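You operate a simulated robot arm through the tools that you are given. There is no shell and no other tool. Be economical: measure what you need, move in short steps, check, and stop when the job is done.

The job below is to be done with a simulated robot arm. You get a single attempt, and the scene is never put back.

## Task
Take the teal arch and put it on the grey template. Then put the red cap on the top of the sanding table away on the low shelf on the left wall. Then take the red bin from the top of the paper-covered bench and put it on the brown stained sheet. The order counts.

Only the result counts: the job must be done as asked and must still hold three seconds after the hand-in. Knocking over, shifting, dropping, spilling or breaking anything else fails it. A push-on lid holds only when it is set on centred and level and pressed home; a screw cap is set on level and turned clockwise until tight. Flat cloth is picked up by pressing the open fingertips on it (5 to 10 N) and closing them slowly along it; thin cloth reads only 2 to 8 mm in the jaws.

## Robot
A 6-joint arm with a two-finger gripper on a trunk, on a base that drives. Base frame: it is fixed to the floor where the robot stands at the start and does not move with it; the origin is under the middle of the robot, x ahead of it, y to its left, z up. Lengths are in m, angles in rad, forces in N, time in s.
Its first joint turns from -2.897 to 2.897 rad. Places, roughly: bin [-5.5, 0.5, 1]; grey template [-1.75, -1.25, 0.75]; low shelf on the left wall (24x72 cm) [1, -6.78, 1.12]; red cap [0.75, -4.5, 1]; stained sheet (27x25x1 cm) [-5.2, 0.5, 0.9]; teal arch (27x3x17 cm) [0.6, 0, 1]. Payload 1.71 kg.
Tool frame: the origin (TCP) lies between the finger pads and is the grasp point; the fingertips stand 0.02 m ahead of it; z points along the fingers, y is the line along which they close. The gripper opens to 0.096 m. The gripper's body begins 0.113 m behind the TCP.
Orientation is that of the tool frame in the base frame, as [roll, pitch, yaw] about the fixed x, y, z axes, in that order (R = Rz(yaw) Ry(pitch) Rx(roll)). With the fingers straight down and closing along the base's y, the tool's x points along the base's -x, its y along +y and its z along -z.

## Interface
- The arm moves only by the tool nudge_tool. Its argument "deltas" is one flat list of numbers, 6 for each row, row after row: the shift along the base's x, y, z in units of 25 mm (1.0 is 25 mm), then the turn, a rotation vector about the base's x, y, z in units of 6 degrees (1.0 is 6 degrees). In form: [x, y, z, ax, ay, az, x, y, z, ax, ay, az, ...]. A call has 1 to 10 rows; each row shifts and turns the commanded pose from where the row before left it. "grip" is the finger opening in m, from 0 to 0.096, set as the call begins (left out, the last holds). A call with a number of a shift or a turn outside -1 to 1 is refused whole. Each row takes 0.2 s and may step no farther than 0.05 m and 0.15 rad from the row before; otherwise, or with a gripper value out of range, the whole call is refused. Where a pose cannot be reached the arm comes as near as it can. A force on the tool above 40 N (or 10 N above the force at the start of the call, whichever is more), or a blocked arm, ends the call early, and 0.2 s more pass. Each finger travels about 0.045 m/s and halts on what it meets, pressing with about 28 N; the grip force reading is that of the motor and also rises with nothing between the fingers. The clock runs only during rows and for 0.2 s after the last one: add rows that do not move to give the fingers time. It gives the time, the measured TCP pose, the force on the tool (base axes), the opening and the grip force at its end, in the units of the frame above (readings bear some noise), with the torque about the TCP (base axes, N m) and any sound that the robot's microphone picked up.
- Cameras (640 x 400 px; columns grow to the right, rows downward): "scene" is now at [0.0683, 0.1704, 1.5783]; the picture's right is [-0.46, -0.89, 0.01], its down [-0.58, 0.29, -0.76] and it looks along [0.67, -0.35, -0.65] (base axes); focal length 253 px, centre (320, 200). "wrist" rides on the gripper at [0.066, 0.014, -0.145] in the tool frame; the picture's right is [-0.21, 0.98, 0.00], its down [-0.88, -0.18, -0.45] and it looks along [-0.44, -0.09, 0.90] (tool axes); focal length 275 px, centre (320, 200). There is no depth. A picture from a camera that has moved, and an enlarged one, comes with that camera's place and axes in the base frame and with its lens.
- grab_frame(camera): a new picture of that camera. It takes no simulated time.
- move_column(by): slides the trunk up (or, below 0, down) by that many m; the arm and the scene camera ride with it, the base frame stays. It gives what a move gives, with no picture.
- drive_base(legs): drives the robot by 1 to 6 legs, each [ahead, turn to the left] in m and rad, along the robot's own axes; the way and the turn of a leg run together, so that a leg with both is an arc; at most 1.5 m and 3.142 rad a leg. The arm and the cameras ride along, it lands a little off, and it stops where it bumps. It gives what a move gives.
- pan_tilt(pan, tilt): turns the head with the scene camera to pan (to the left, within 2.496 rad either way) and tilt (down, from -0.506 to 1.204), counted from straight ahead of the robot. It gives what a move gives.
- close_up(camera, box): a new picture of the part [left, top, right, bottom] of that camera's present view, enlarged. It takes no simulated time.
- sign_off(): hands the job in; it is judged then, once.

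Go step by step. Nothing tells you exact positions but the pictures and the camera data: compare them with the known pose of the tool, close in by small moves and look again before you grip or let go. The budget is 165 turns and 108 pictures, counting those below and the enlarged ones. Unless the task says otherwise, let go and move clear before handing in.

The tools are called after "Emit:" by a JSON object that holds its "api" and its "payload". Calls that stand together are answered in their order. nudge_tool: Moves the arm, as the interface text tells. Its arguments: {"type":"object","properties":{"deltas":{"type":"array","items":{"type":"number"}},"grip":{"type":"number"}},"required":["deltas"]} The other tools are called the same way: move_column (by) slides the trunk up or down; drive_base (legs) drives the base; pan_tilt (pan, tilt) turns the head that bears the scene camera; grab_frame (camera) takes a picture; close_up (camera, box) takes an enlarged picture of a part of a camera's view; sign_off () hands the job in.

At the start:

```text
time: 0.0
position: [0.6229, 0.0331, 1.1923]
orientation: [3.141, -0.001, 3.141]
contact_force: [0.4, 0.2, 0.3]
moment: [0.02, -0.03, 0.0]
finger_gap: 0.0961
gripper_force: 0.1
trunk travel left (down, up): [-0.175, 0.215]
robot x, y, heading: [0.0013, 0.0008, -0.003]
head pan, tilt: [-0.473, 0.693]
```

scene: 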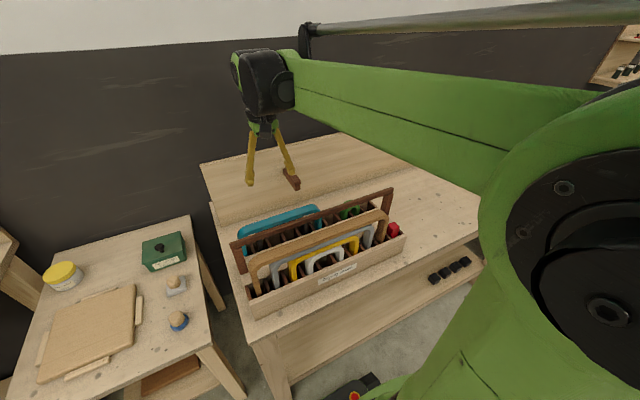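
wrist: 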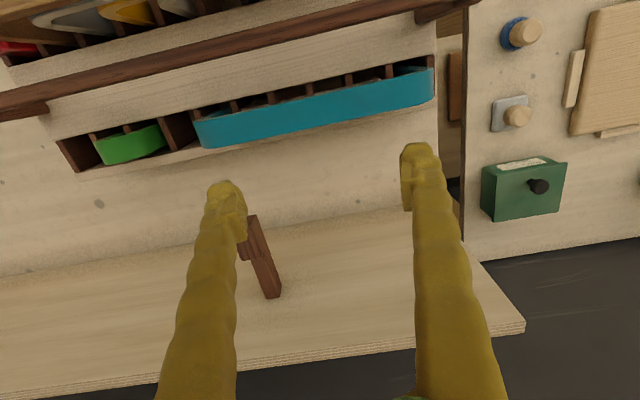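

The teal arch lies in the far row of the tool rack, roughly along the base's y at x≈0.6. I'll look closer at it before moving.

Emit:
{"api": "close_up", "payload": {"camera": "scene", "box": [200, 160, 440, 310]}}

Emit:
{"api": "close_up", "payload": {"camera": "wrist", "box": [0, 0, 480, 300]}}

```text
2.67 times, centred on (320, 235) of scene
camera zoom: at [0.0683, 0.1704, 1.5783], right [-0.46, -0.89, 0.01], down [-0.58, 0.29, -0.76], along [0.67, -0.35, -0.65], focal length 674 px, centre (320, 107)
```

zoom: 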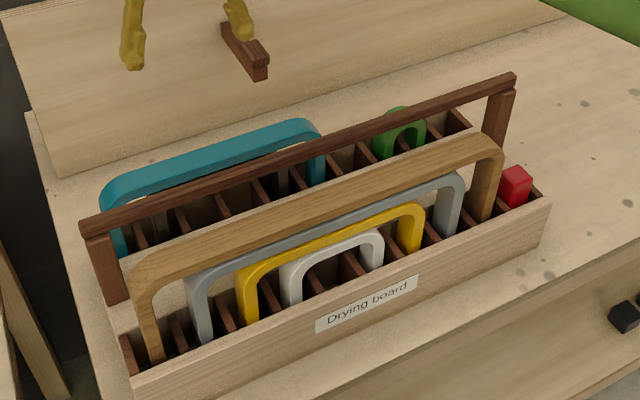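

```text
1.33 times, centred on (240, 150) of wrist
camera zoom: at [0.5581, 0.046, 1.3378], right [0.21, 0.98, 0.0], down [0.88, -0.18, 0.44], along [0.43, -0.09, -0.9], focal length 367 px, centre (427, 267)
```

zoom: 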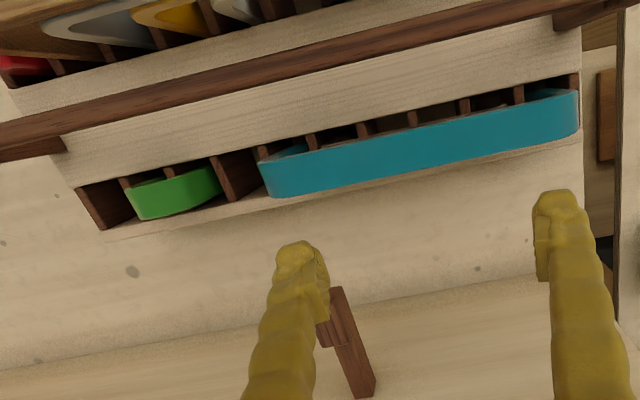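

The arch top bar runs along y at about x=0.602, z≈1.04, with the rack's brown rail at x≈0.54, z≈1.07. I'll turn the fingers 90° so that they close along x, high above, then look again.

Emit:
{"api": "nudge_tool", "payload": {"deltas": [0, 0, 0, 0, 0, 1, 0, 0, 0, 0, 0, 1, 0, 0, 0, 0, 0, 1, 0, 0, 0, 0, 0, 1, 0, 0, 0, 0, 0, 1, 0, 0, 0, 0, 0, 1, 0, 0, 0, 0, 0, 1, 0, 0, 0, 0, 0, 1, 0, 0, 0, 0, 0, 1, 0, 0, 0, 0, 0, 1], "grip": 0.06}}

Emit:
{"api": "nudge_tool", "payload": {"deltas": [-0.4, 0, 0, 0, 0, 1, -0.4, 0, 0, 0, 0, 1, 0, 0, -0.4, 0, 0, 1, 0, 0, -0.4, 0, 0, 1, 0, 0, -0.4, 0, 0, 1, 0, 0, 0, 0, 0, 0]}}

Emit:
{"api": "grab_frame", "payload": {"camera": "wrist"}}

Emit:
{"api": "grab_frame", "payload": {"camera": "scene"}}

```text
time: 2.2
position: [0.6056, 0.0322, 1.2019]
orientation: [3.141, 0.014, -2.093]
contact_force: [0.3, -0.2, 0.2]
moment: [-0.02, 0.0, -0.02]
finger_gap: 0.0599
gripper_force: 0.1
trunk travel left (down, up): [-0.175, 0.215]
robot x, y, heading: [-0.002, -0.0036, 0.006]
head pan, tilt: [-0.473, 0.693]
```

```text
time: 3.6
position: [0.5857, 0.032, 1.1714]
orientation: [3.14, 0.015, -1.571]
contact_force: [0.6, 0.2, -0.4]
moment: [0.0, -0.02, -0.01]
finger_gap: 0.0601
gripper_force: 0.2
trunk travel left (down, up): [-0.175, 0.215]
robot x, y, heading: [-0.0036, -0.0002, 0.001]
head pan, tilt: [-0.473, 0.693]
```

```text
103 pictures are left
camera wrist: at [0.5725, -0.0357, 1.3156], right [-0.98, 0.2, 0.0], down [0.18, 0.87, 0.46], along [0.09, 0.45, -0.89], focal length 275 px, centre (320, 200)
```

wrist: 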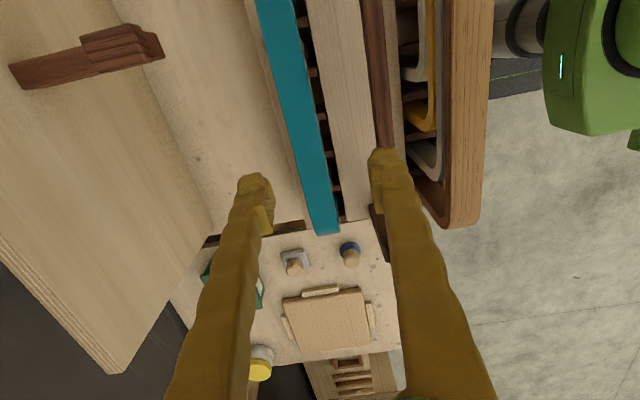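

```text
102 pictures are left
camera scene: at [0.0682, 0.1704, 1.5784], right [-0.46, -0.89, 0.01], down [-0.58, 0.29, -0.76], along [0.67, -0.35, -0.65], focal length 253 px, centre (320, 200)
```

scene: 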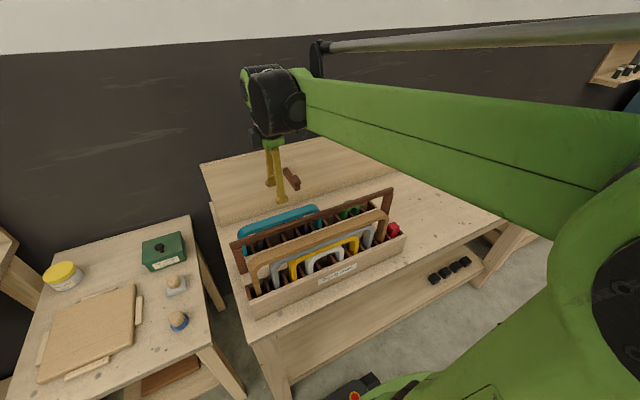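

Emit:
{"api": "close_up", "payload": {"camera": "wrist", "box": [220, 0, 460, 240]}}

```text
1.67 times, centred on (340, 120) of wrist
camera zoom: at [0.5725, -0.0357, 1.3156], right [-0.98, 0.2, 0.0], down [0.18, 0.87, 0.46], along [0.09, 0.45, -0.89], focal length 459 px, centre (287, 333)
```

zoom: 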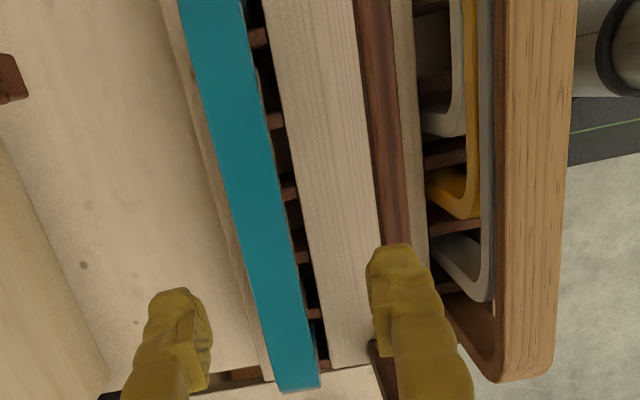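

Arch bar centre is at about x=0.600 and the rail edge is clear at about 0.54. I'll shift to x=0.600, narrow to 5 cm and go down to just above the bar.

Emit:
{"api": "nudge_tool", "payload": {"deltas": [0.57, 0, 0, 0, 0, 0, 0, 0, -1, 0, 0, 0, 0, 0, -1, 0, 0, 0, 0, 0, -1, 0, 0, 0, 0, 0, 0, 0, 0, 0], "grip": 0.052}}

Emit:
{"api": "grab_frame", "payload": {"camera": "wrist"}}

Emit:
{"api": "close_up", "payload": {"camera": "scene", "box": [200, 110, 440, 260]}}

```text
time: 4.8
position: [0.6014, 0.0332, 1.0955]
orientation: [3.139, 0.013, -1.572]
contact_force: [0.1, -0.4, 0.4]
moment: [-0.02, 0.04, 0.02]
finger_gap: 0.052
gripper_force: 0.1
trunk travel left (down, up): [-0.175, 0.215]
robot x, y, heading: [-0.0003, -0.0022, -0.004]
head pan, tilt: [-0.473, 0.693]
```

```text
100 pictures are left
camera wrist: at [0.587, -0.0353, 1.2391], right [-0.98, 0.21, 0.0], down [0.18, 0.87, 0.46], along [0.09, 0.45, -0.89], focal length 275 px, centre (320, 200)
```

wrist: 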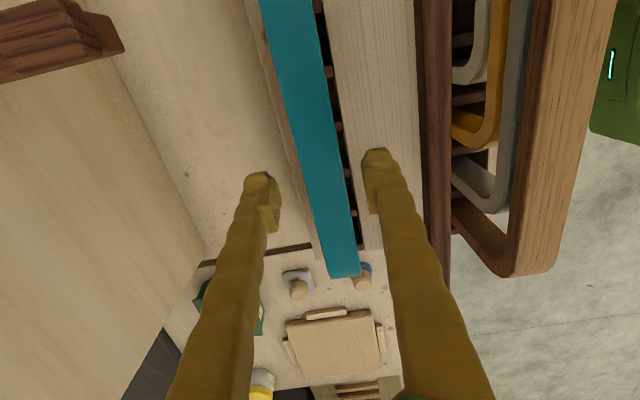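

```text
2.67 times, centred on (320, 185) of scene
camera zoom: at [0.0685, 0.1704, 1.5783], right [-0.46, -0.89, 0.01], down [-0.58, 0.29, -0.76], along [0.67, -0.35, -0.65], focal length 674 px, centre (320, 240)
```

zoom: 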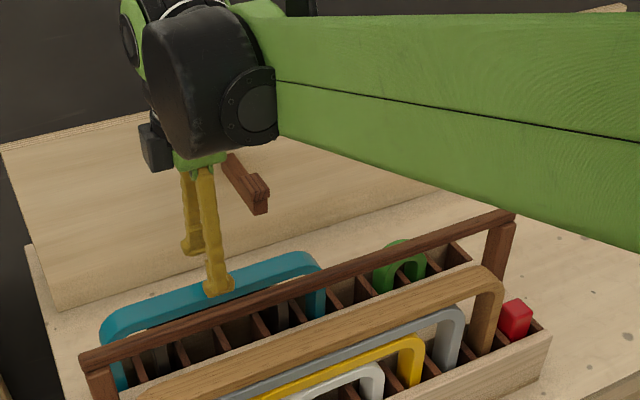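

The fingers straddle the bar and are well centred. I'll go down about 68 mm and close.

Emit:
{"api": "nudge_tool", "payload": {"deltas": [0, 0, -1, 0, 0, 0, 0, 0, -1, 0, 0, 0, 0, 0, -0.7, 0, 0, 0, 0, 0, 0, 0, 0, 0]}}

Emit:
{"api": "close_up", "payload": {"camera": "scene", "box": [200, 110, 440, 260]}}

```text
time: 5.8
position: [0.6008, 0.0322, 1.0275]
orientation: [3.141, 0.014, -1.57]
contact_force: [-0.1, 0.4, 0.3]
moment: [0.05, 0.02, 0.0]
finger_gap: 0.0518
gripper_force: 0.0
trunk travel left (down, up): [-0.175, 0.215]
robot x, y, heading: [0.0001, 0.0003, 0.002]
head pan, tilt: [-0.473, 0.693]
```

```text
2.67 times, centred on (320, 185) of scene
camera zoom: at [0.0684, 0.1704, 1.5784], right [-0.46, -0.89, 0.01], down [-0.58, 0.29, -0.76], along [0.67, -0.35, -0.65], focal length 674 px, centre (320, 240)
```

zoom: 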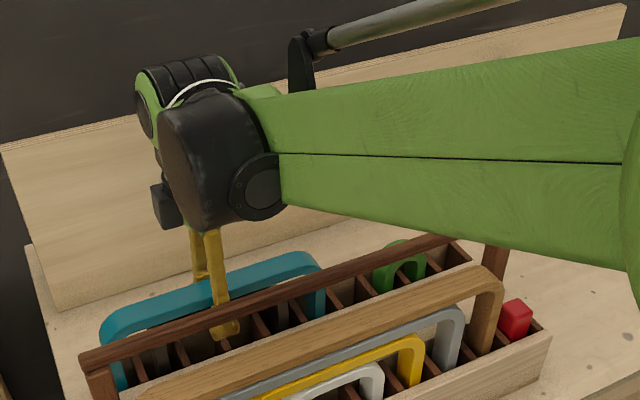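

Emit:
{"api": "close_up", "payload": {"camera": "scene", "box": [240, 180, 340, 250]}}

Emit:
{"api": "grab_frame", "payload": {"camera": "wrist"}}

```text
5.71 times, centred on (290, 215) of scene
camera zoom: at [0.0684, 0.1704, 1.5784], right [-0.46, -0.89, 0.01], down [-0.58, 0.29, -0.76], along [0.67, -0.35, -0.65], focal length 1443 px, centre (491, 114)
```

zoom: 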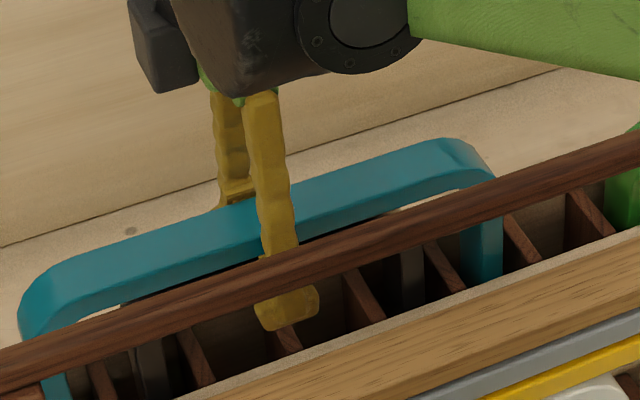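

```text
96 pictures are left
camera wrist: at [0.5868, -0.0357, 1.1717], right [-0.98, 0.21, 0.0], down [0.18, 0.87, 0.46], along [0.09, 0.45, -0.89], focal length 275 px, centre (320, 200)
```

wrist: 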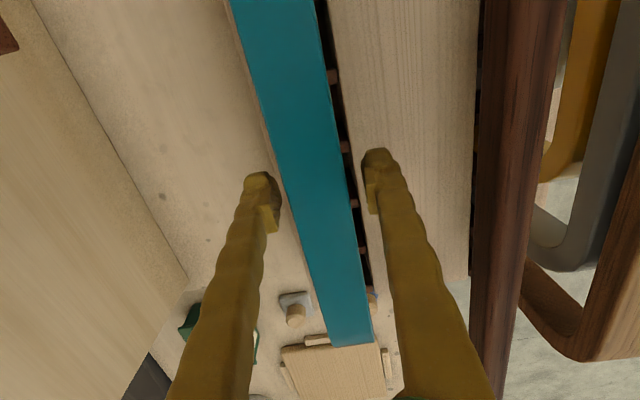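

The rail does pass in front of the finger with a clear gap, and the tips are just below the bar. Closing now.

Emit:
{"api": "nudge_tool", "payload": {"deltas": [0, 0, 0, 0, 0, 0, 0, 0, 0, 0, 0, 0, 0, 0, 0, 0, 0, 0, 0, 0, 0, 0, 0, 0], "grip": 0.0}}

Emit:
{"api": "nudge_tool", "payload": {"deltas": [0, 0, 0.6, 0, 0, 0, 0, 0, 0.7, 0, 0, 0, 0, 0, 0, 0, 0, 0]}}

Emit:
{"api": "close_up", "payload": {"camera": "scene", "box": [200, 110, 440, 260]}}

```text
time: 6.8
position: [0.5998, 0.0321, 1.0275]
orientation: [3.141, 0.013, -1.571]
contact_force: [0.3, 0.1, -0.1]
moment: [-0.03, 0.02, 0.0]
finger_gap: 0.0276
gripper_force: 28.3
trunk travel left (down, up): [-0.175, 0.215]
robot x, y, heading: [0.0, 0.0033, 0.004]
head pan, tilt: [-0.473, 0.693]
```

```text
time: 7.6
position: [0.5995, 0.0335, 1.0604]
orientation: [3.14, 0.014, -1.571]
contact_force: [-1.0, -0.4, -2.5]
moment: [0.01, -0.03, 0.03]
finger_gap: 0.0277
gripper_force: 27.6
trunk travel left (down, up): [-0.175, 0.215]
robot x, y, heading: [0.0029, 0.0015, 0.002]
head pan, tilt: [-0.473, 0.693]
```

```text
2.67 times, centred on (320, 185) of scene
camera zoom: at [0.0682, 0.1704, 1.5783], right [-0.46, -0.89, 0.01], down [-0.58, 0.29, -0.76], along [0.67, -0.35, -0.65], focal length 674 px, centre (320, 240)
```

zoom: 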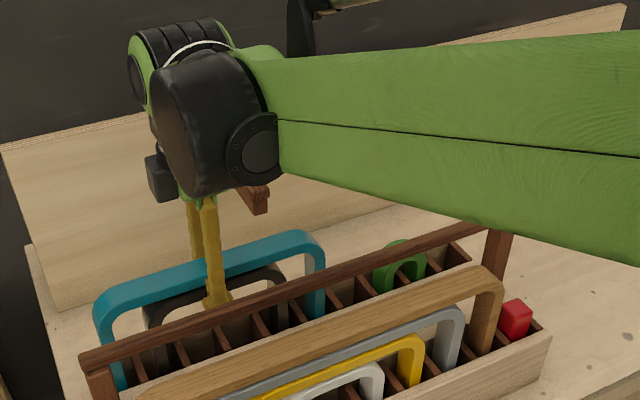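

The arch lifts with about 2.5 N, but a dark grey arch nested under it is now visible. I need to check whether it came up as well.

Emit:
{"api": "close_up", "payload": {"camera": "scene", "box": [230, 180, 350, 255]}}

Emit:
{"api": "grab_frame", "payload": {"camera": "wrist"}}

```text
5.33 times, centred on (290, 218) of scene
camera zoom: at [0.0682, 0.1704, 1.5783], right [-0.46, -0.89, 0.01], down [-0.58, 0.29, -0.76], along [0.67, -0.35, -0.65], focal length 1347 px, centre (480, 107)
```

zoom: 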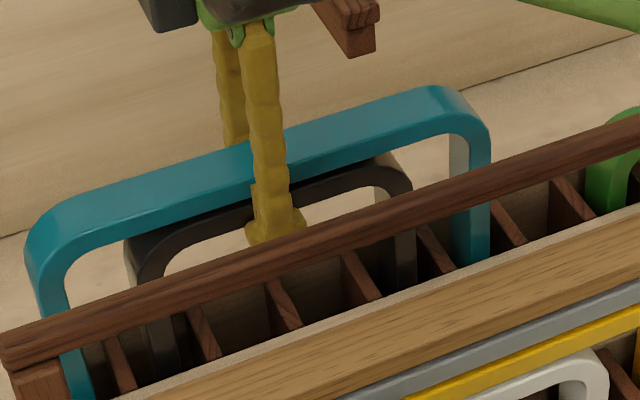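

```text
93 pictures are left
camera wrist: at [0.5867, -0.0355, 1.2047], right [-0.98, 0.21, 0.0], down [0.18, 0.87, 0.46], along [0.09, 0.45, -0.89], focal length 275 px, centre (320, 200)
```

wrist: 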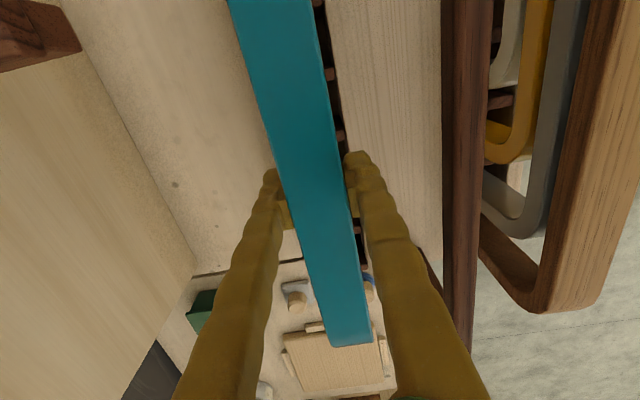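

The fingertips also hold the grey arch nested about 2 cm below. I'll set both back down, open slightly, raise about 2 cm so the tips sit between the two, and regrip only the teal.

Emit:
{"api": "nudge_tool", "payload": {"deltas": [0, 0, -0.6, 0, 0, 0, 0, 0, -0.6, 0, 0, 0, 0, 0, -0.1, 0, 0, 0, 0, 0, 0, 0, 0, 0]}}

Emit:
{"api": "nudge_tool", "payload": {"deltas": [0, 0, 0, 0, 0, 0, 0, 0, 0, 0, 0, 0, 0, 0, 0, 0, 0, 0], "grip": 0.046}}

Emit:
{"api": "close_up", "payload": {"camera": "scene", "box": [230, 180, 350, 255]}}

```text
time: 8.6
position: [0.5994, 0.0332, 1.0294]
orientation: [3.139, 0.014, -1.571]
contact_force: [0.0, -0.2, -2.9]
moment: [0.01, 0.03, 0.0]
finger_gap: 0.0276
gripper_force: 28.0
trunk travel left (down, up): [-0.175, 0.215]
robot x, y, heading: [-0.0013, 0.0024, -0.003]
head pan, tilt: [-0.473, 0.693]
```

```text
time: 9.4
position: [0.6005, 0.0318, 1.0289]
orientation: [3.138, 0.016, -1.572]
contact_force: [0.3, -0.1, 0.4]
moment: [0.02, 0.0, -0.01]
finger_gap: 0.0459
gripper_force: 0.0
trunk travel left (down, up): [-0.175, 0.215]
robot x, y, heading: [-0.0042, -0.0039, 0.001]
head pan, tilt: [-0.473, 0.693]
```

```text
5.33 times, centred on (290, 218) of scene
camera zoom: at [0.0683, 0.1704, 1.5784], right [-0.46, -0.89, 0.01], down [-0.58, 0.29, -0.76], along [0.67, -0.35, -0.65], focal length 1347 px, centre (480, 107)
```

zoom: 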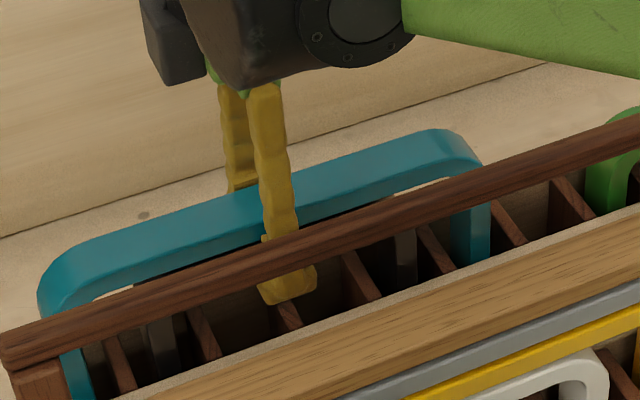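

Emit:
{"api": "nudge_tool", "payload": {"deltas": [0, 0, 0.9, 0, 0, 0, 0, 0, 0, 0, 0, 0]}}

Emit:
{"api": "nudge_tool", "payload": {"deltas": [0, 0, 0, 0, 0, 0, 0, 0, 0, 0, 0, 0, 0, 0, 0, 0, 0, 0], "grip": 0.0}}

Emit:
{"api": "nudge_tool", "payload": {"deltas": [0, 0, 0.6, 0, 0, 0, 0, 0, 0.7, 0, 0, 0, 0, 0, 0, 0, 0, 0]}}

Emit:
{"api": "close_up", "payload": {"camera": "scene", "box": [230, 180, 350, 255]}}

```text
time: 10.0
position: [0.5998, 0.0335, 1.0519]
orientation: [3.14, 0.012, -1.572]
contact_force: [0.4, 0.5, -0.4]
moment: [0.02, 0.02, -0.01]
finger_gap: 0.0459
gripper_force: 0.0
trunk travel left (down, up): [-0.175, 0.215]
robot x, y, heading: [-0.0037, 0.0007, -0.001]
head pan, tilt: [-0.473, 0.693]
```

```text
time: 10.8
position: [0.5994, 0.0331, 1.0516]
orientation: [3.14, 0.014, -1.571]
contact_force: [0.2, -0.5, 0.8]
moment: [0.0, 0.0, 0.02]
finger_gap: 0.0287
gripper_force: 27.7
trunk travel left (down, up): [-0.175, 0.215]
robot x, y, heading: [0.001, 0.0013, 0.003]
head pan, tilt: [-0.473, 0.693]
```

```text
time: 11.6
position: [0.5995, 0.0327, 1.0843]
orientation: [3.141, 0.014, -1.571]
contact_force: [0.9, -0.1, -0.9]
moment: [-0.01, 0.01, 0.0]
finger_gap: 0.0289
gripper_force: 27.8
trunk travel left (down, up): [-0.175, 0.215]
robot x, y, heading: [0.003, -0.004, 0.003]
head pan, tilt: [-0.473, 0.693]
```

```text
5.33 times, centred on (290, 218) of scene
camera zoom: at [0.0682, 0.1704, 1.5783], right [-0.46, -0.89, 0.01], down [-0.58, 0.29, -0.76], along [0.67, -0.35, -0.65], focal length 1347 px, centre (480, 107)
```

zoom: 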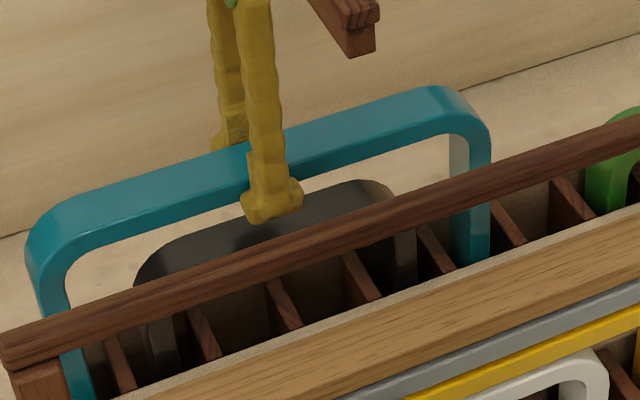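

Only the teal arch comes up now, and the grey one stayed in its slot. I'll lift it well above the rail and scan the room for the template.

Emit:
{"api": "nudge_tool", "payload": {"deltas": [0, 0, 1, 0, 0, 0, 0, 0, 1, 0, 0, 0, 0, 0, 1, 0, 0, 0, 0, 0, 1, 0, 0, 0, 0, 0, 1, 0, 0, 0, 0, 0, 1, 0, 0, 0, 0, 0, 1, 0, 0, 0, 0, 0, 1, 0, 0, 0, 0, 0, 0, 0, 0, 0]}}

Emit:
{"api": "grab_frame", "payload": {"camera": "scene"}}

Emit:
{"api": "pan_tilt", "payload": {"pan": -2.45, "tilt": 0.5}}

Emit:
{"api": "grab_frame", "payload": {"camera": "scene"}}

```text
time: 13.6
position: [0.6009, 0.0326, 1.2843]
orientation: [3.139, 0.013, -1.57]
contact_force: [-0.2, 0.2, -1.4]
moment: [-0.03, -0.03, 0.01]
finger_gap: 0.0289
gripper_force: 28.0
trunk travel left (down, up): [-0.175, 0.215]
robot x, y, heading: [0.0017, 0.0013, 0.0]
head pan, tilt: [-0.473, 0.693]
```

```text
90 pictures are left
camera scene: at [0.0682, 0.1704, 1.5783], right [-0.46, -0.89, 0.01], down [-0.58, 0.29, -0.76], along [0.67, -0.35, -0.65], focal length 253 px, centre (320, 200)
```

scene: 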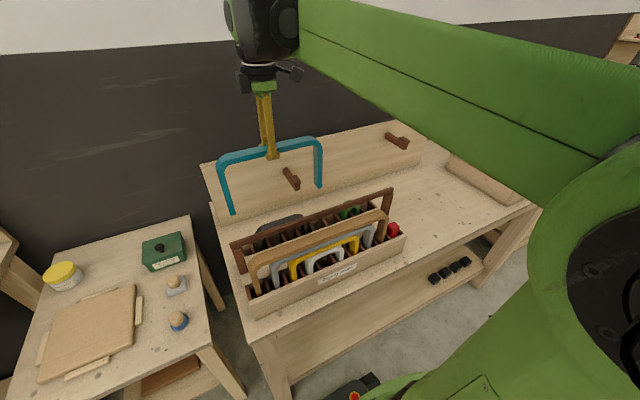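

```text
time: 15.5
position: [0.6008, 0.032, 1.2834]
orientation: [3.14, 0.012, -1.571]
contact_force: [-0.6, 0.9, -0.9]
moment: [-0.01, 0.03, 0.01]
finger_gap: 0.0287
gripper_force: 28.3
trunk travel left (down, up): [-0.175, 0.215]
robot x, y, heading: [0.0044, -0.0028, -0.002]
head pan, tilt: [-2.45, 0.499]
```

```text
89 pictures are left
camera scene: at [-0.0773, 0.1512, 1.5977], right [-0.64, 0.77, 0.01], down [0.35, 0.31, -0.88], along [-0.68, -0.56, -0.47], focal length 253 px, centre (320, 200)
```

scene: 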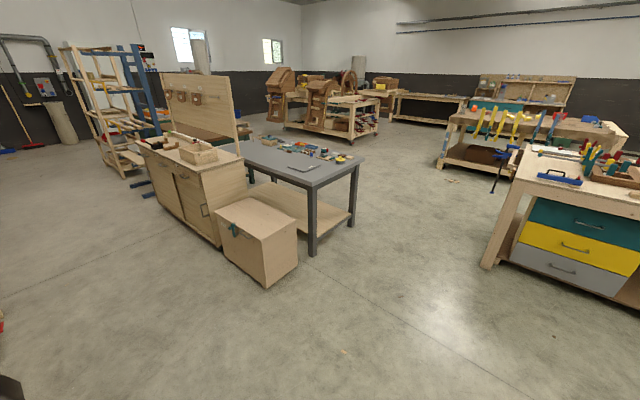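

Emit:
{"api": "close_up", "payload": {"camera": "scene", "box": [230, 125, 390, 225]}}

Emit:
{"api": "pan_tilt", "payload": {"pan": -1.6, "tilt": 0.5}}

Emit:
{"api": "grab_frame", "payload": {"camera": "scene"}}

Emit:
{"api": "pan_tilt", "payload": {"pan": 2.45, "tilt": 0.5}}

Emit:
{"api": "grab_frame", "payload": {"camera": "scene"}}

```text
4.00 times, centred on (310, 175) of scene
camera zoom: at [-0.0773, 0.1512, 1.5977], right [-0.64, 0.77, 0.01], down [0.35, 0.31, -0.88], along [-0.68, -0.56, -0.47], focal length 1010 px, centre (360, 300)
```

zoom: 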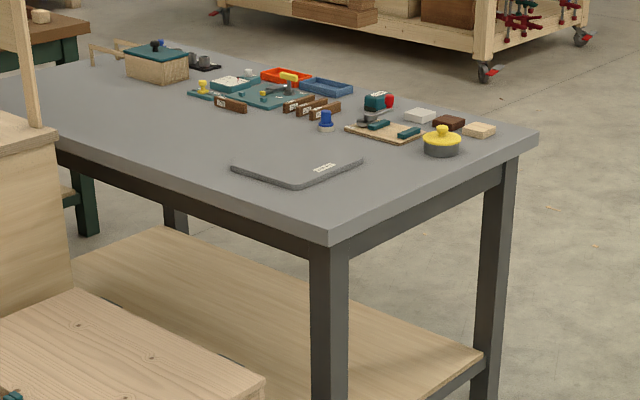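

```text
time: 16.7
position: [0.6007, 0.0336, 1.2848]
orientation: [3.141, 0.015, -1.572]
contact_force: [0.5, 0.6, -1.1]
moment: [0.01, -0.03, 0.03]
finger_gap: 0.029
gripper_force: 27.9
trunk travel left (down, up): [-0.175, 0.215]
robot x, y, heading: [-0.0017, -0.0045, -0.001]
head pan, tilt: [-1.6, 0.499]
```

```text
87 pictures are left
camera scene: at [-0.01, 0.1183, 1.5967], right [-1.0, 0.03, 0.02], down [0.0, 0.48, -0.88], along [-0.03, -0.88, -0.48], focal length 253 px, centre (320, 200)
```

scene: 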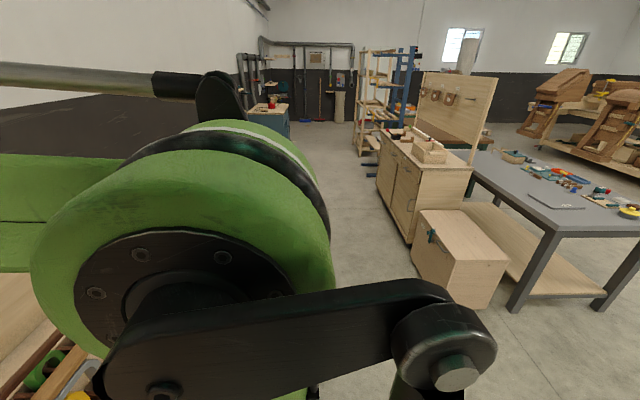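

```text
time: 20.0
position: [0.6016, 0.0337, 1.2837]
orientation: [3.139, 0.014, -1.57]
contact_force: [0.4, 0.3, -1.5]
moment: [-0.01, 0.01, 0.01]
finger_gap: 0.0291
gripper_force: 27.7
trunk travel left (down, up): [-0.175, 0.215]
robot x, y, heading: [-0.0019, -0.0017, -0.002]
head pan, tilt: [2.45, 0.499]
```

```text
86 pictures are left
camera scene: at [-0.0773, 0.2673, 1.5978], right [0.64, 0.77, -0.01], down [0.35, -0.31, -0.88], along [-0.68, 0.56, -0.47], focal length 253 px, centre (320, 200)
```

scene: 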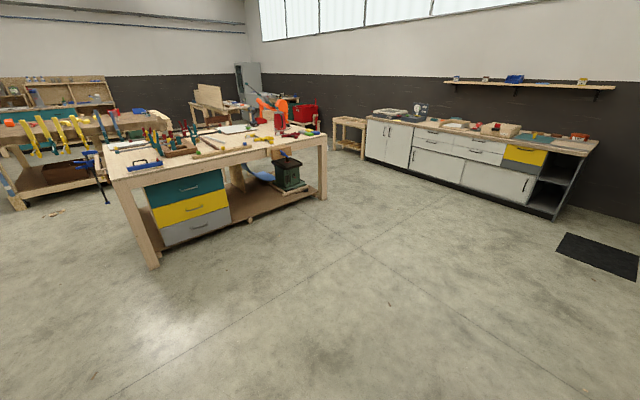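

The template is a grey board near the close corner of the grey table, at about (-1.72,-1.38,0.76), and the table's near edge is at y≈-1.07. I'll back off and drive to about (-1.72,-0.5) facing -y.

Emit:
{"api": "drive_base", "payload": {"legs": [[-0.6, 0], [0, -2.685], [1.24, 0], [0, 1.114]]}}

Emit:
{"api": "pan_tilt", "payload": {"pan": 0.1, "tilt": 0.75}}

Emit:
{"api": "grab_frame", "payload": {"camera": "scene"}}

Emit:
{"api": "grab_frame", "payload": {"camera": "wrist"}}

```text
time: 46.6
position: [-1.6601, -1.1415, 1.2848]
orientation: [3.14, 0.013, -3.131]
contact_force: [0.0, -0.1, -1.7]
moment: [0.0, -0.02, 0.02]
finger_gap: 0.0289
gripper_force: 27.9
trunk travel left (down, up): [-0.175, 0.215]
robot x, y, heading: [-1.7016, -0.5417, -1.565]
head pan, tilt: [2.45, 0.499]
```

```text
time: 48.8
position: [-1.6594, -1.1221, 1.2911]
orientation: [-3.127, 0.014, -3.131]
contact_force: [0.0, 0.2, -1.6]
moment: [0.01, -0.05, -0.01]
finger_gap: 0.0286
gripper_force: 27.9
trunk travel left (down, up): [-0.175, 0.215]
robot x, y, heading: [-1.7007, -0.5415, -1.561]
head pan, tilt: [0.099, 0.75]
```

```text
85 pictures are left
camera scene: at [-1.4835, -0.6167, 1.5734], right [-0.99, -0.11, 0.0], down [-0.08, 0.69, -0.72], along [0.08, -0.72, -0.69], focal length 253 px, centre (320, 200)
```

scene: 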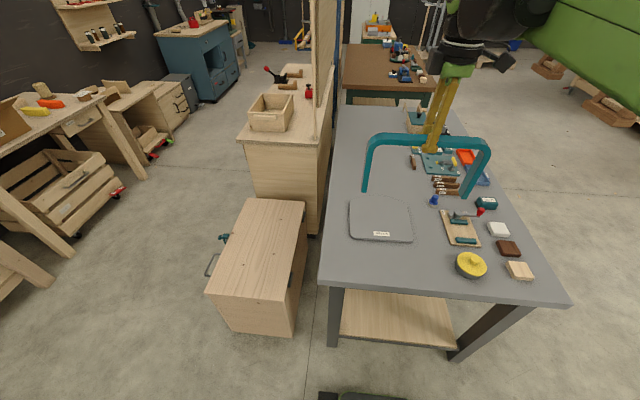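

```text
84 pictures are left
camera wrist: at [-1.7274, -1.1081, 1.4359], right [0.2, 0.98, -0.01], down [0.87, -0.17, 0.46], along [0.45, -0.1, -0.89], focal length 275 px, centre (320, 200)
```

wrist: 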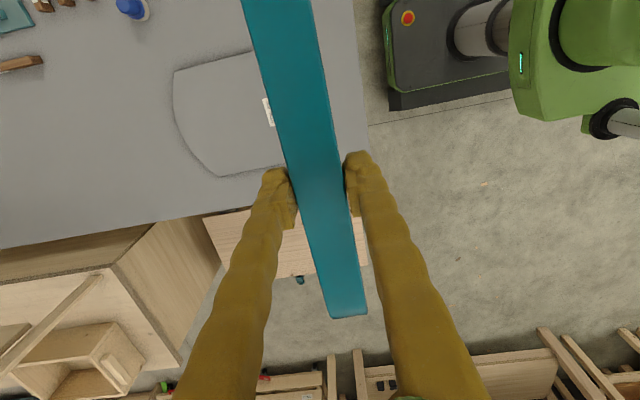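

Emit:
{"api": "close_up", "payload": {"camera": "scene", "box": [330, 180, 450, 255]}}

Emit:
{"api": "close_up", "payload": {"camera": "wrist", "box": [130, 20, 386, 200]}}

```text
5.33 times, centred on (390, 218) of scene
camera zoom: at [-1.4835, -0.6167, 1.5734], right [-0.99, -0.11, 0.0], down [-0.08, 0.69, -0.72], along [0.08, -0.72, -0.69], focal length 1347 px, centre (-53, 107)
```

zoom: 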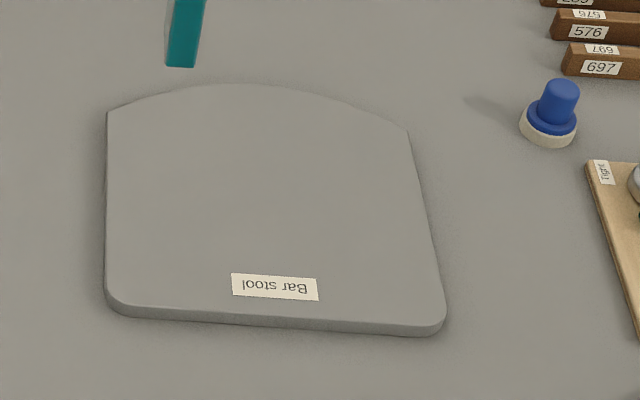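

```text
2.22 times, centred on (258, 110) of wrist
camera zoom: at [-1.7274, -1.1081, 1.4359], right [0.2, 0.98, -0.01], down [0.87, -0.17, 0.46], along [0.45, -0.1, -0.89], focal length 612 px, centre (458, 400)
```

zoom: 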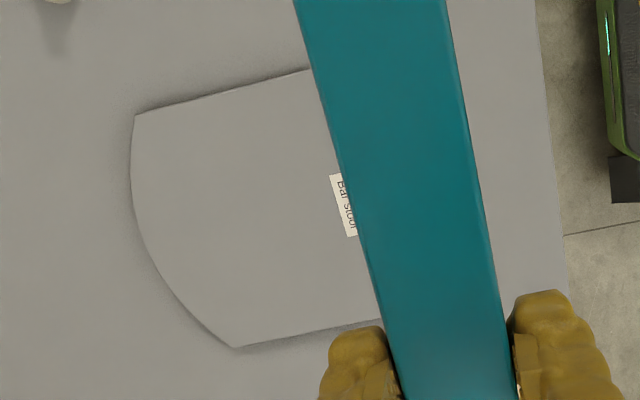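

The template is a seat-shaped board, x from -1.78 to -1.53 and y from -1.26 to -1.47. The 27 cm arch only fits standing along a diagonal, so I'll turn it by -39° and carry it over the board's middle.

Emit:
{"api": "nudge_tool", "payload": {"deltas": [0.05, -0.98, 0, 0, 0, -0.65, 0.05, -0.98, 0, 0, 0, -0.65, 0.05, -0.98, 0, 0, 0, -0.65, 0.05, -0.98, 0, 0, 0, -0.65, 0.05, -0.98, 0, 0, 0, -0.65, 0.05, -0.98, 0, 0, 0, -0.65, 0.05, -0.98, 0, 0, 0, -0.65, 0.05, -0.98, 0, 0, 0, -0.65, 0.05, -0.98, 0, 0, 0, -0.65, 0.05, -0.98, 0, -0.14, 0, -0.65]}}

Emit:
{"api": "grab_frame", "payload": {"camera": "scene"}}

Emit:
{"api": "grab_frame", "payload": {"camera": "wrist"}}

```text
time: 51.0
position: [-1.6488, -1.3662, 1.2913]
orientation: [-3.117, 0.022, 2.468]
contact_force: [0.7, -0.3, -1.8]
moment: [-0.01, 0.0, 0.01]
finger_gap: 0.0289
gripper_force: 27.9
trunk travel left (down, up): [-0.175, 0.215]
robot x, y, heading: [-1.7031, -0.5386, -1.559]
head pan, tilt: [0.099, 0.75]
```

```text
81 pictures are left
camera scene: at [-1.4836, -0.6168, 1.5734], right [-0.99, -0.11, 0.0], down [-0.07, 0.69, -0.72], along [0.08, -0.72, -0.69], focal length 253 px, centre (320, 200)
```

scene: 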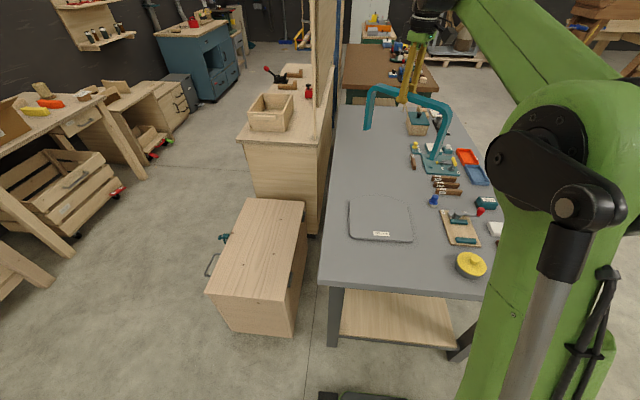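

```text
80 pictures are left
camera wrist: at [-1.6911, -1.311, 1.4352], right [0.77, 0.64, -0.02], down [0.57, -0.67, 0.47], along [0.29, -0.37, -0.88], focal length 275 px, centre (320, 200)
```

wrist: 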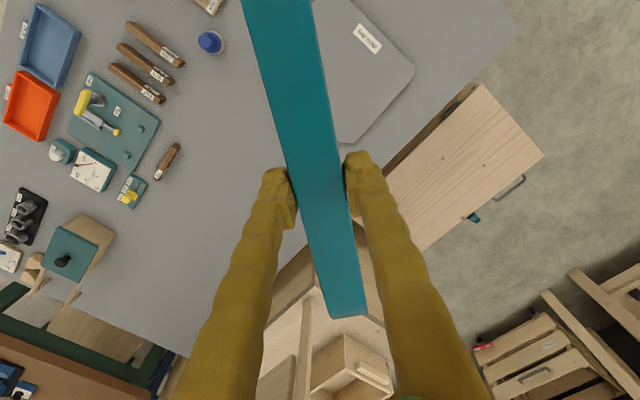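

Combining the two views, the board's top is at z≈0.80 and its diagonal middle at about (-1.647,-1.331). I'll level the tool, shift 31 mm toward +y and go down 25 cm.

Emit:
{"api": "nudge_tool", "payload": {"deltas": [0.28, 0.62, 0, 0.15, 0, -0.1, 0, 0.62, 0, 0.15, 0, 0, 0, 0, -1, 0, 0, 0, 0, 0, -1, 0, 0, 0, 0, 0, -1, 0, 0, 0, 0, 0, -1, 0, 0, 0, 0, 0, -1, 0, 0, 0, 0, 0, -1, 0, 0, 0, 0, 0, -1, 0, 0, 0, 0, 0, -1, 0, 0, 0]}}

Emit:
{"api": "nudge_tool", "payload": {"deltas": [0, 0, -0.5, 0, 0, 0, 0, 0, 0, 0, 0, 0, 0, 0, 0, 0, 0, 0]}}

Emit:
{"api": "grab_frame", "payload": {"camera": "scene"}}

Emit:
{"api": "grab_frame", "payload": {"camera": "wrist"}}

```text
time: 53.2
position: [-1.6418, -1.3372, 1.0897]
orientation: [-3.139, 0.005, 2.46]
contact_force: [0.5, 0.9, -1.2]
moment: [-0.03, 0.02, -0.03]
finger_gap: 0.0289
gripper_force: 28.0
trunk travel left (down, up): [-0.175, 0.215]
robot x, y, heading: [-1.7007, -0.5425, -1.563]
head pan, tilt: [0.099, 0.75]
```

```text
time: 54.0
position: [-1.6407, -1.3378, 1.0796]
orientation: [-3.14, 0.005, 2.462]
contact_force: [-0.3, -0.1, -2.1]
moment: [0.0, -0.01, 0.01]
finger_gap: 0.0287
gripper_force: 28.2
trunk travel left (down, up): [-0.175, 0.215]
robot x, y, heading: [-1.7008, -0.5431, -1.562]
head pan, tilt: [0.099, 0.75]
```

```text
79 pictures are left
camera scene: at [-1.4836, -0.6169, 1.5734], right [-0.99, -0.11, 0.0], down [-0.07, 0.69, -0.72], along [0.08, -0.72, -0.69], focal length 253 px, centre (320, 200)
```

scene: 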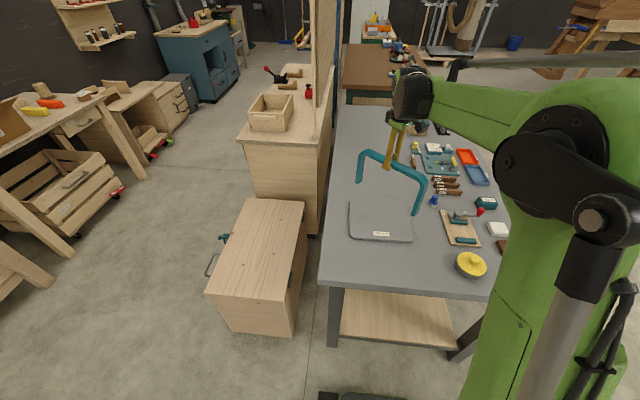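

```text
78 pictures are left
camera wrist: at [-1.683, -1.2844, 1.2238], right [0.78, 0.63, 0.0], down [0.56, -0.69, 0.45], along [0.28, -0.35, -0.89], focal length 275 px, centre (320, 200)
```

wrist: 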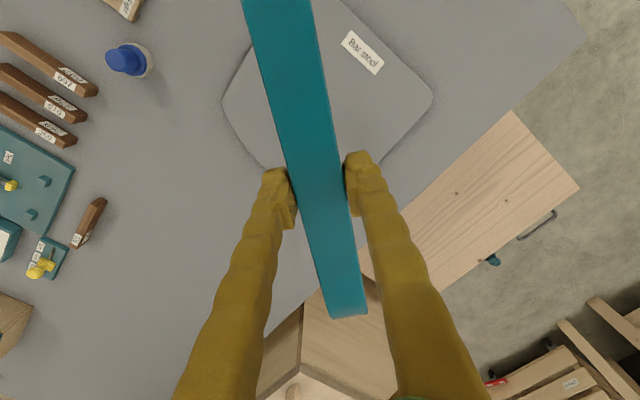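

Emit:
{"api": "nudge_tool", "payload": {"deltas": [0, 0, -1, 0, 0, 0, 0, 0, -1, 0, 0, 0, 0, 0, -0.9, 0, 0, 0, 0, 0, 0, 0, 0, 0]}}

Emit:
{"api": "close_up", "payload": {"camera": "scene", "box": [320, 150, 480, 250]}}

Emit:
{"api": "grab_frame", "payload": {"camera": "wrist"}}

```text
time: 55.0
position: [-1.6402, -1.3372, 1.0067]
orientation: [-3.141, 0.004, 2.459]
contact_force: [-1.0, -0.3, -0.9]
moment: [-0.03, 0.0, -0.01]
finger_gap: 0.0286
gripper_force: 27.8
trunk travel left (down, up): [-0.175, 0.215]
robot x, y, heading: [-1.7018, -0.5392, -1.559]
head pan, tilt: [0.099, 0.75]
```

```text
4.00 times, centred on (400, 200) of scene
camera zoom: at [-1.4835, -0.6171, 1.5734], right [-0.99, -0.11, 0.0], down [-0.07, 0.69, -0.72], along [0.08, -0.72, -0.69], focal length 1010 px, centre (0, 200)
```

zoom: 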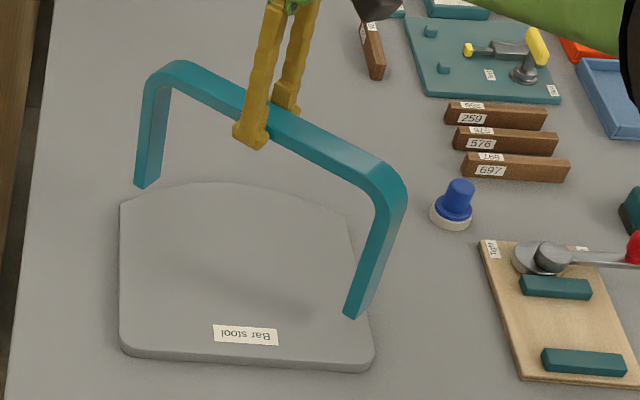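

```text
76 pictures are left
camera wrist: at [-1.6825, -1.2854, 1.1514], right [0.78, 0.63, 0.0], down [0.56, -0.69, 0.45], along [0.28, -0.35, -0.89], focal length 275 px, centre (320, 200)
```

wrist: 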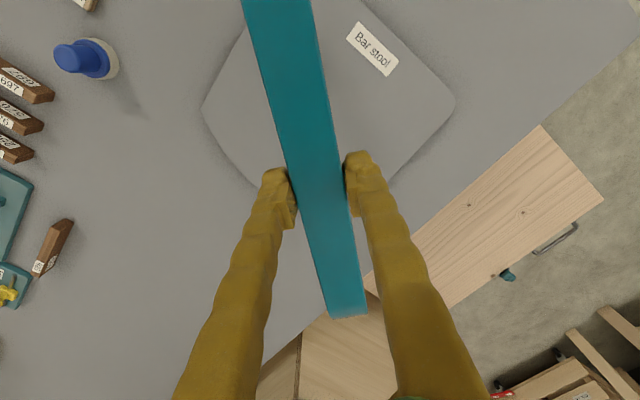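

Both feet are level at z≈0.848 and centred over the board's diagonal. I'll lower gently to contact.

Emit:
{"api": "nudge_tool", "payload": {"deltas": [0, 0, -0.7, 0, 0, 0, 0, 0, -0.6, 0, 0, 0, 0, 0, 0, 0, 0, 0]}}

Emit:
{"api": "close_up", "payload": {"camera": "scene", "box": [320, 150, 480, 250]}}

```text
time: 55.8
position: [-1.6404, -1.3361, 0.9738]
orientation: [-3.141, 0.002, 2.461]
contact_force: [-0.2, 0.1, 2.8]
moment: [-0.29, -0.26, -0.04]
finger_gap: 0.0291
gripper_force: 28.6
trunk travel left (down, up): [-0.175, 0.215]
robot x, y, heading: [-1.7006, -0.5411, -1.562]
head pan, tilt: [0.099, 0.75]
```

```text
4.00 times, centred on (400, 200) of scene
camera zoom: at [-1.4837, -0.6166, 1.5735], right [-0.99, -0.11, 0.0], down [-0.07, 0.69, -0.72], along [0.08, -0.72, -0.69], focal length 1010 px, centre (0, 200)
```

zoom: 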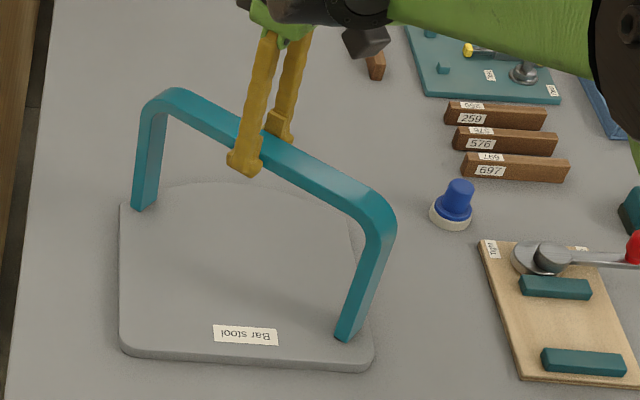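

One foot touches first. I'll press 2 mm more, then open slowly.

Emit:
{"api": "nudge_tool", "payload": {"deltas": [0, 0, -0.1, 0, 0, 0, 0, 0, 0, 0, 0, 0]}}

Emit:
{"api": "close_up", "payload": {"camera": "scene", "box": [320, 170, 440, 245]}}

```text
time: 56.4
position: [-1.6415, -1.3358, 0.9724]
orientation: [-3.14, 0.003, 2.462]
contact_force: [-3.0, -1.5, 23.2]
moment: [-0.06, 0.03, -0.11]
finger_gap: 0.0291
gripper_force: 27.9
trunk travel left (down, up): [-0.175, 0.215]
robot x, y, heading: [-1.7021, -0.5388, -1.559]
head pan, tilt: [0.099, 0.75]
```

```text
5.33 times, centred on (380, 208) of scene
camera zoom: at [-1.4839, -0.6152, 1.5737], right [-0.99, -0.11, 0.0], down [-0.07, 0.69, -0.72], along [0.08, -0.72, -0.69], focal length 1347 px, centre (0, 160)
```

zoom: 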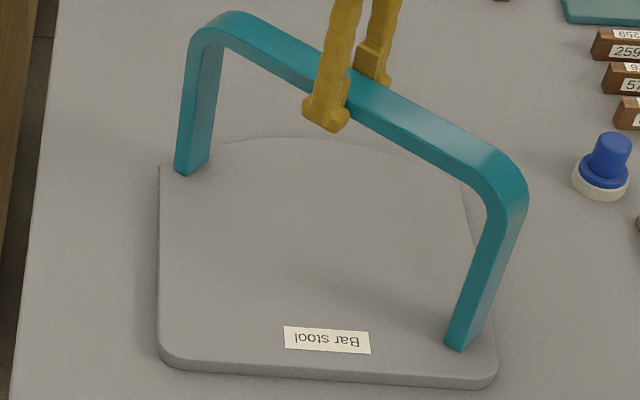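

Emit:
{"api": "nudge_tool", "payload": {"deltas": [0, 0, 0.08, 0, 0, 0]}}

Emit:
{"api": "nudge_tool", "payload": {"deltas": [0, 0, 0, 0, 0, 0, 0, 0, 0, 0, 0, 0], "grip": 0.034}}

Emit:
{"api": "nudge_tool", "payload": {"deltas": [0, 0, 0, 0, 0, 0, 0, 0, 0, 0, 0, 0], "grip": 0.054}}

Emit:
{"api": "grab_frame", "payload": {"camera": "wrist"}}

Emit:
{"api": "close_up", "payload": {"camera": "scene", "box": [320, 170, 440, 245]}}

```text
time: 56.8
position: [-1.6413, -1.3359, 0.9729]
orientation: [-3.141, 0.003, 2.462]
contact_force: [-0.3, 0.8, -1.6]
moment: [-0.01, 0.03, -0.02]
finger_gap: 0.0288
gripper_force: 27.9
trunk travel left (down, up): [-0.175, 0.215]
robot x, y, heading: [-1.7034, -0.5402, -1.561]
head pan, tilt: [0.099, 0.75]
```

```text
time: 57.4
position: [-1.6398, -1.3351, 0.9741]
orientation: [-3.14, 0.005, 2.462]
contact_force: [-0.3, 0.9, -0.6]
moment: [0.01, 0.01, 0.0]
finger_gap: 0.034
gripper_force: 0.0
trunk travel left (down, up): [-0.175, 0.215]
robot x, y, heading: [-1.6978, -0.5417, -1.561]
head pan, tilt: [0.099, 0.75]
```

```text
time: 58.0
position: [-1.6412, -1.3376, 0.9729]
orientation: [-3.141, 0.003, 2.459]
contact_force: [-0.5, 0.2, -0.2]
moment: [-0.01, 0.0, 0.04]
finger_gap: 0.054
gripper_force: 0.0
trunk travel left (down, up): [-0.175, 0.215]
robot x, y, heading: [-1.7011, -0.5398, -1.559]
head pan, tilt: [0.099, 0.75]
```

```text
73 pictures are left
camera wrist: at [-1.6829, -1.2843, 1.1186], right [0.78, 0.63, 0.0], down [0.56, -0.69, 0.45], along [0.28, -0.35, -0.89], focal length 275 px, centre (320, 200)
```

wrist: 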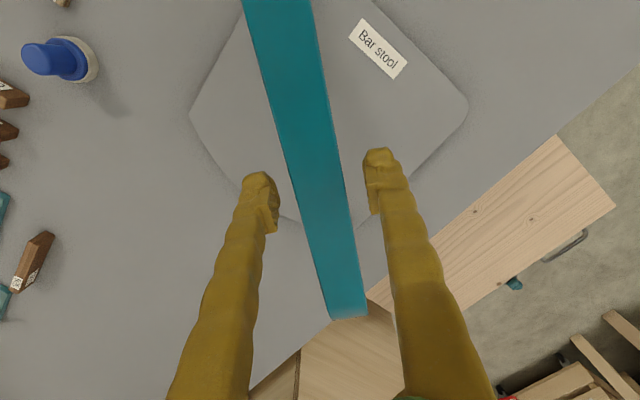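

```text
5.33 times, centred on (380, 208) of scene
camera zoom: at [-1.4836, -0.6168, 1.5734], right [-0.99, -0.11, 0.0], down [-0.07, 0.69, -0.72], along [0.08, -0.72, -0.69], focal length 1347 px, centre (0, 160)
```

zoom: 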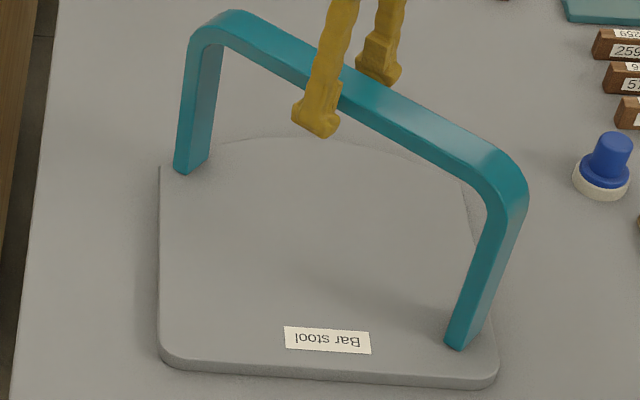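

The arch stands freely on the template. I'll raise the tool straight up and then draw it back.

Emit:
{"api": "nudge_tool", "payload": {"deltas": [0, 0, 0.6, 0, 0, 0, 0, 0, 0.8, 0, 0, 0, 0, 0, 1, 0, 0, 0, 0, 0, 1, 0, 0, 0, 0, 0, 1, 0, 0, 0, 0, 0, 1, 0, 0, 0, 0, 0, 1, 0, 0, 0, 0, 0, 1, 0, 0, 0, 0, 0, 1, 0, 0, 0, 0, 0, 1, 0, 0, 0]}}

Emit:
{"api": "nudge_tool", "payload": {"deltas": [0, 1, 0, 0, 0, 0.65, 0, 1, 0, 0, 0, 0.65, 0, 1, 0, 0, 0, 0.65, 0, 1, 0, 0, 0, 0.65, 0, 1, 0, 0, 0, 0.65, 0, 1, 0, 0, 0, 0.65, 0, 1, 0, 0, 0, 0.65, 0, 1, 0, 0, 0, 0.65, 0, 1, 0, 0, 0, 0.65, 0, 1, 0, 0, 0, 0.65]}}

Emit:
{"api": "grab_frame", "payload": {"camera": "scene"}}

Emit:
{"api": "pan_tilt", "payload": {"pan": 0.75, "tilt": 0.3}}

Emit:
{"api": "grab_frame", "payload": {"camera": "scene"}}

```text
time: 60.2
position: [-1.6397, -1.3357, 1.2093]
orientation: [3.141, 0.003, 2.461]
contact_force: [0.4, -0.3, -0.1]
moment: [0.03, 0.04, -0.06]
finger_gap: 0.0539
gripper_force: 0.1
trunk travel left (down, up): [-0.175, 0.215]
robot x, y, heading: [-1.7001, -0.5382, -1.56]
head pan, tilt: [0.099, 0.75]
```

```text
time: 62.4
position: [-1.6404, -1.0873, 1.21]
orientation: [3.141, 0.005, -3.14]
contact_force: [0.9, -0.8, 0.2]
moment: [0.02, 0.03, -0.01]
finger_gap: 0.0542
gripper_force: 0.0
trunk travel left (down, up): [-0.175, 0.215]
robot x, y, heading: [-1.6985, -0.542, -1.559]
head pan, tilt: [0.099, 0.75]
```

```text
71 pictures are left
camera scene: at [-1.4835, -0.6168, 1.5734], right [-0.99, -0.11, 0.0], down [-0.07, 0.69, -0.72], along [0.08, -0.72, -0.69], focal length 253 px, centre (320, 200)
```

scene: 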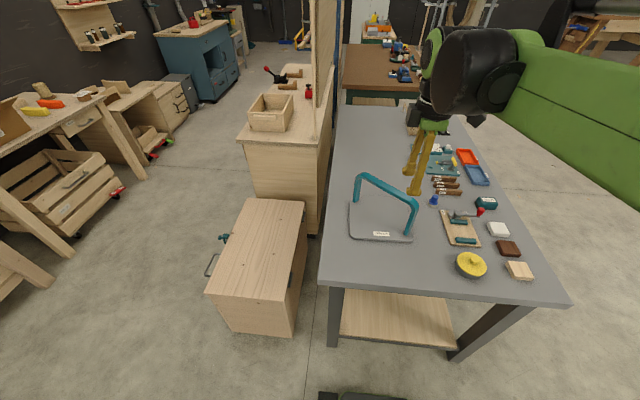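

```text
time: 63.5
position: [-1.6404, -1.0876, 1.21]
orientation: [-3.141, 0.003, 3.141]
contact_force: [-0.2, -0.8, 0.0]
moment: [0.01, 0.01, 0.01]
finger_gap: 0.054
gripper_force: 0.1
trunk travel left (down, up): [-0.175, 0.215]
robot x, y, heading: [-1.6982, -0.5417, -1.559]
head pan, tilt: [0.75, 0.3]
```

```text
70 pictures are left
camera scene: at [-1.4283, -0.6024, 1.6139], right [-0.72, -0.69, -0.01], down [-0.2, 0.23, -0.95], along [0.66, -0.69, -0.31], focal length 253 px, centre (320, 200)
```

scene: 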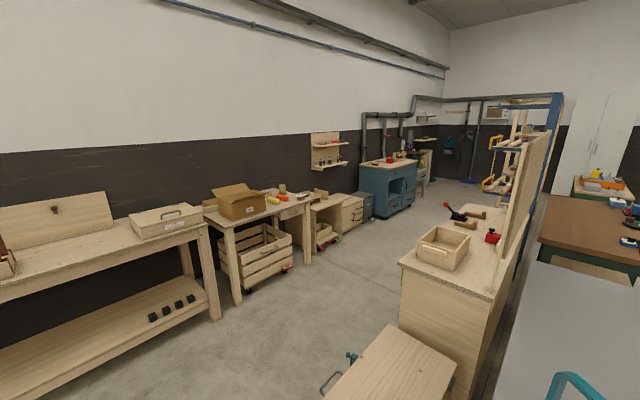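

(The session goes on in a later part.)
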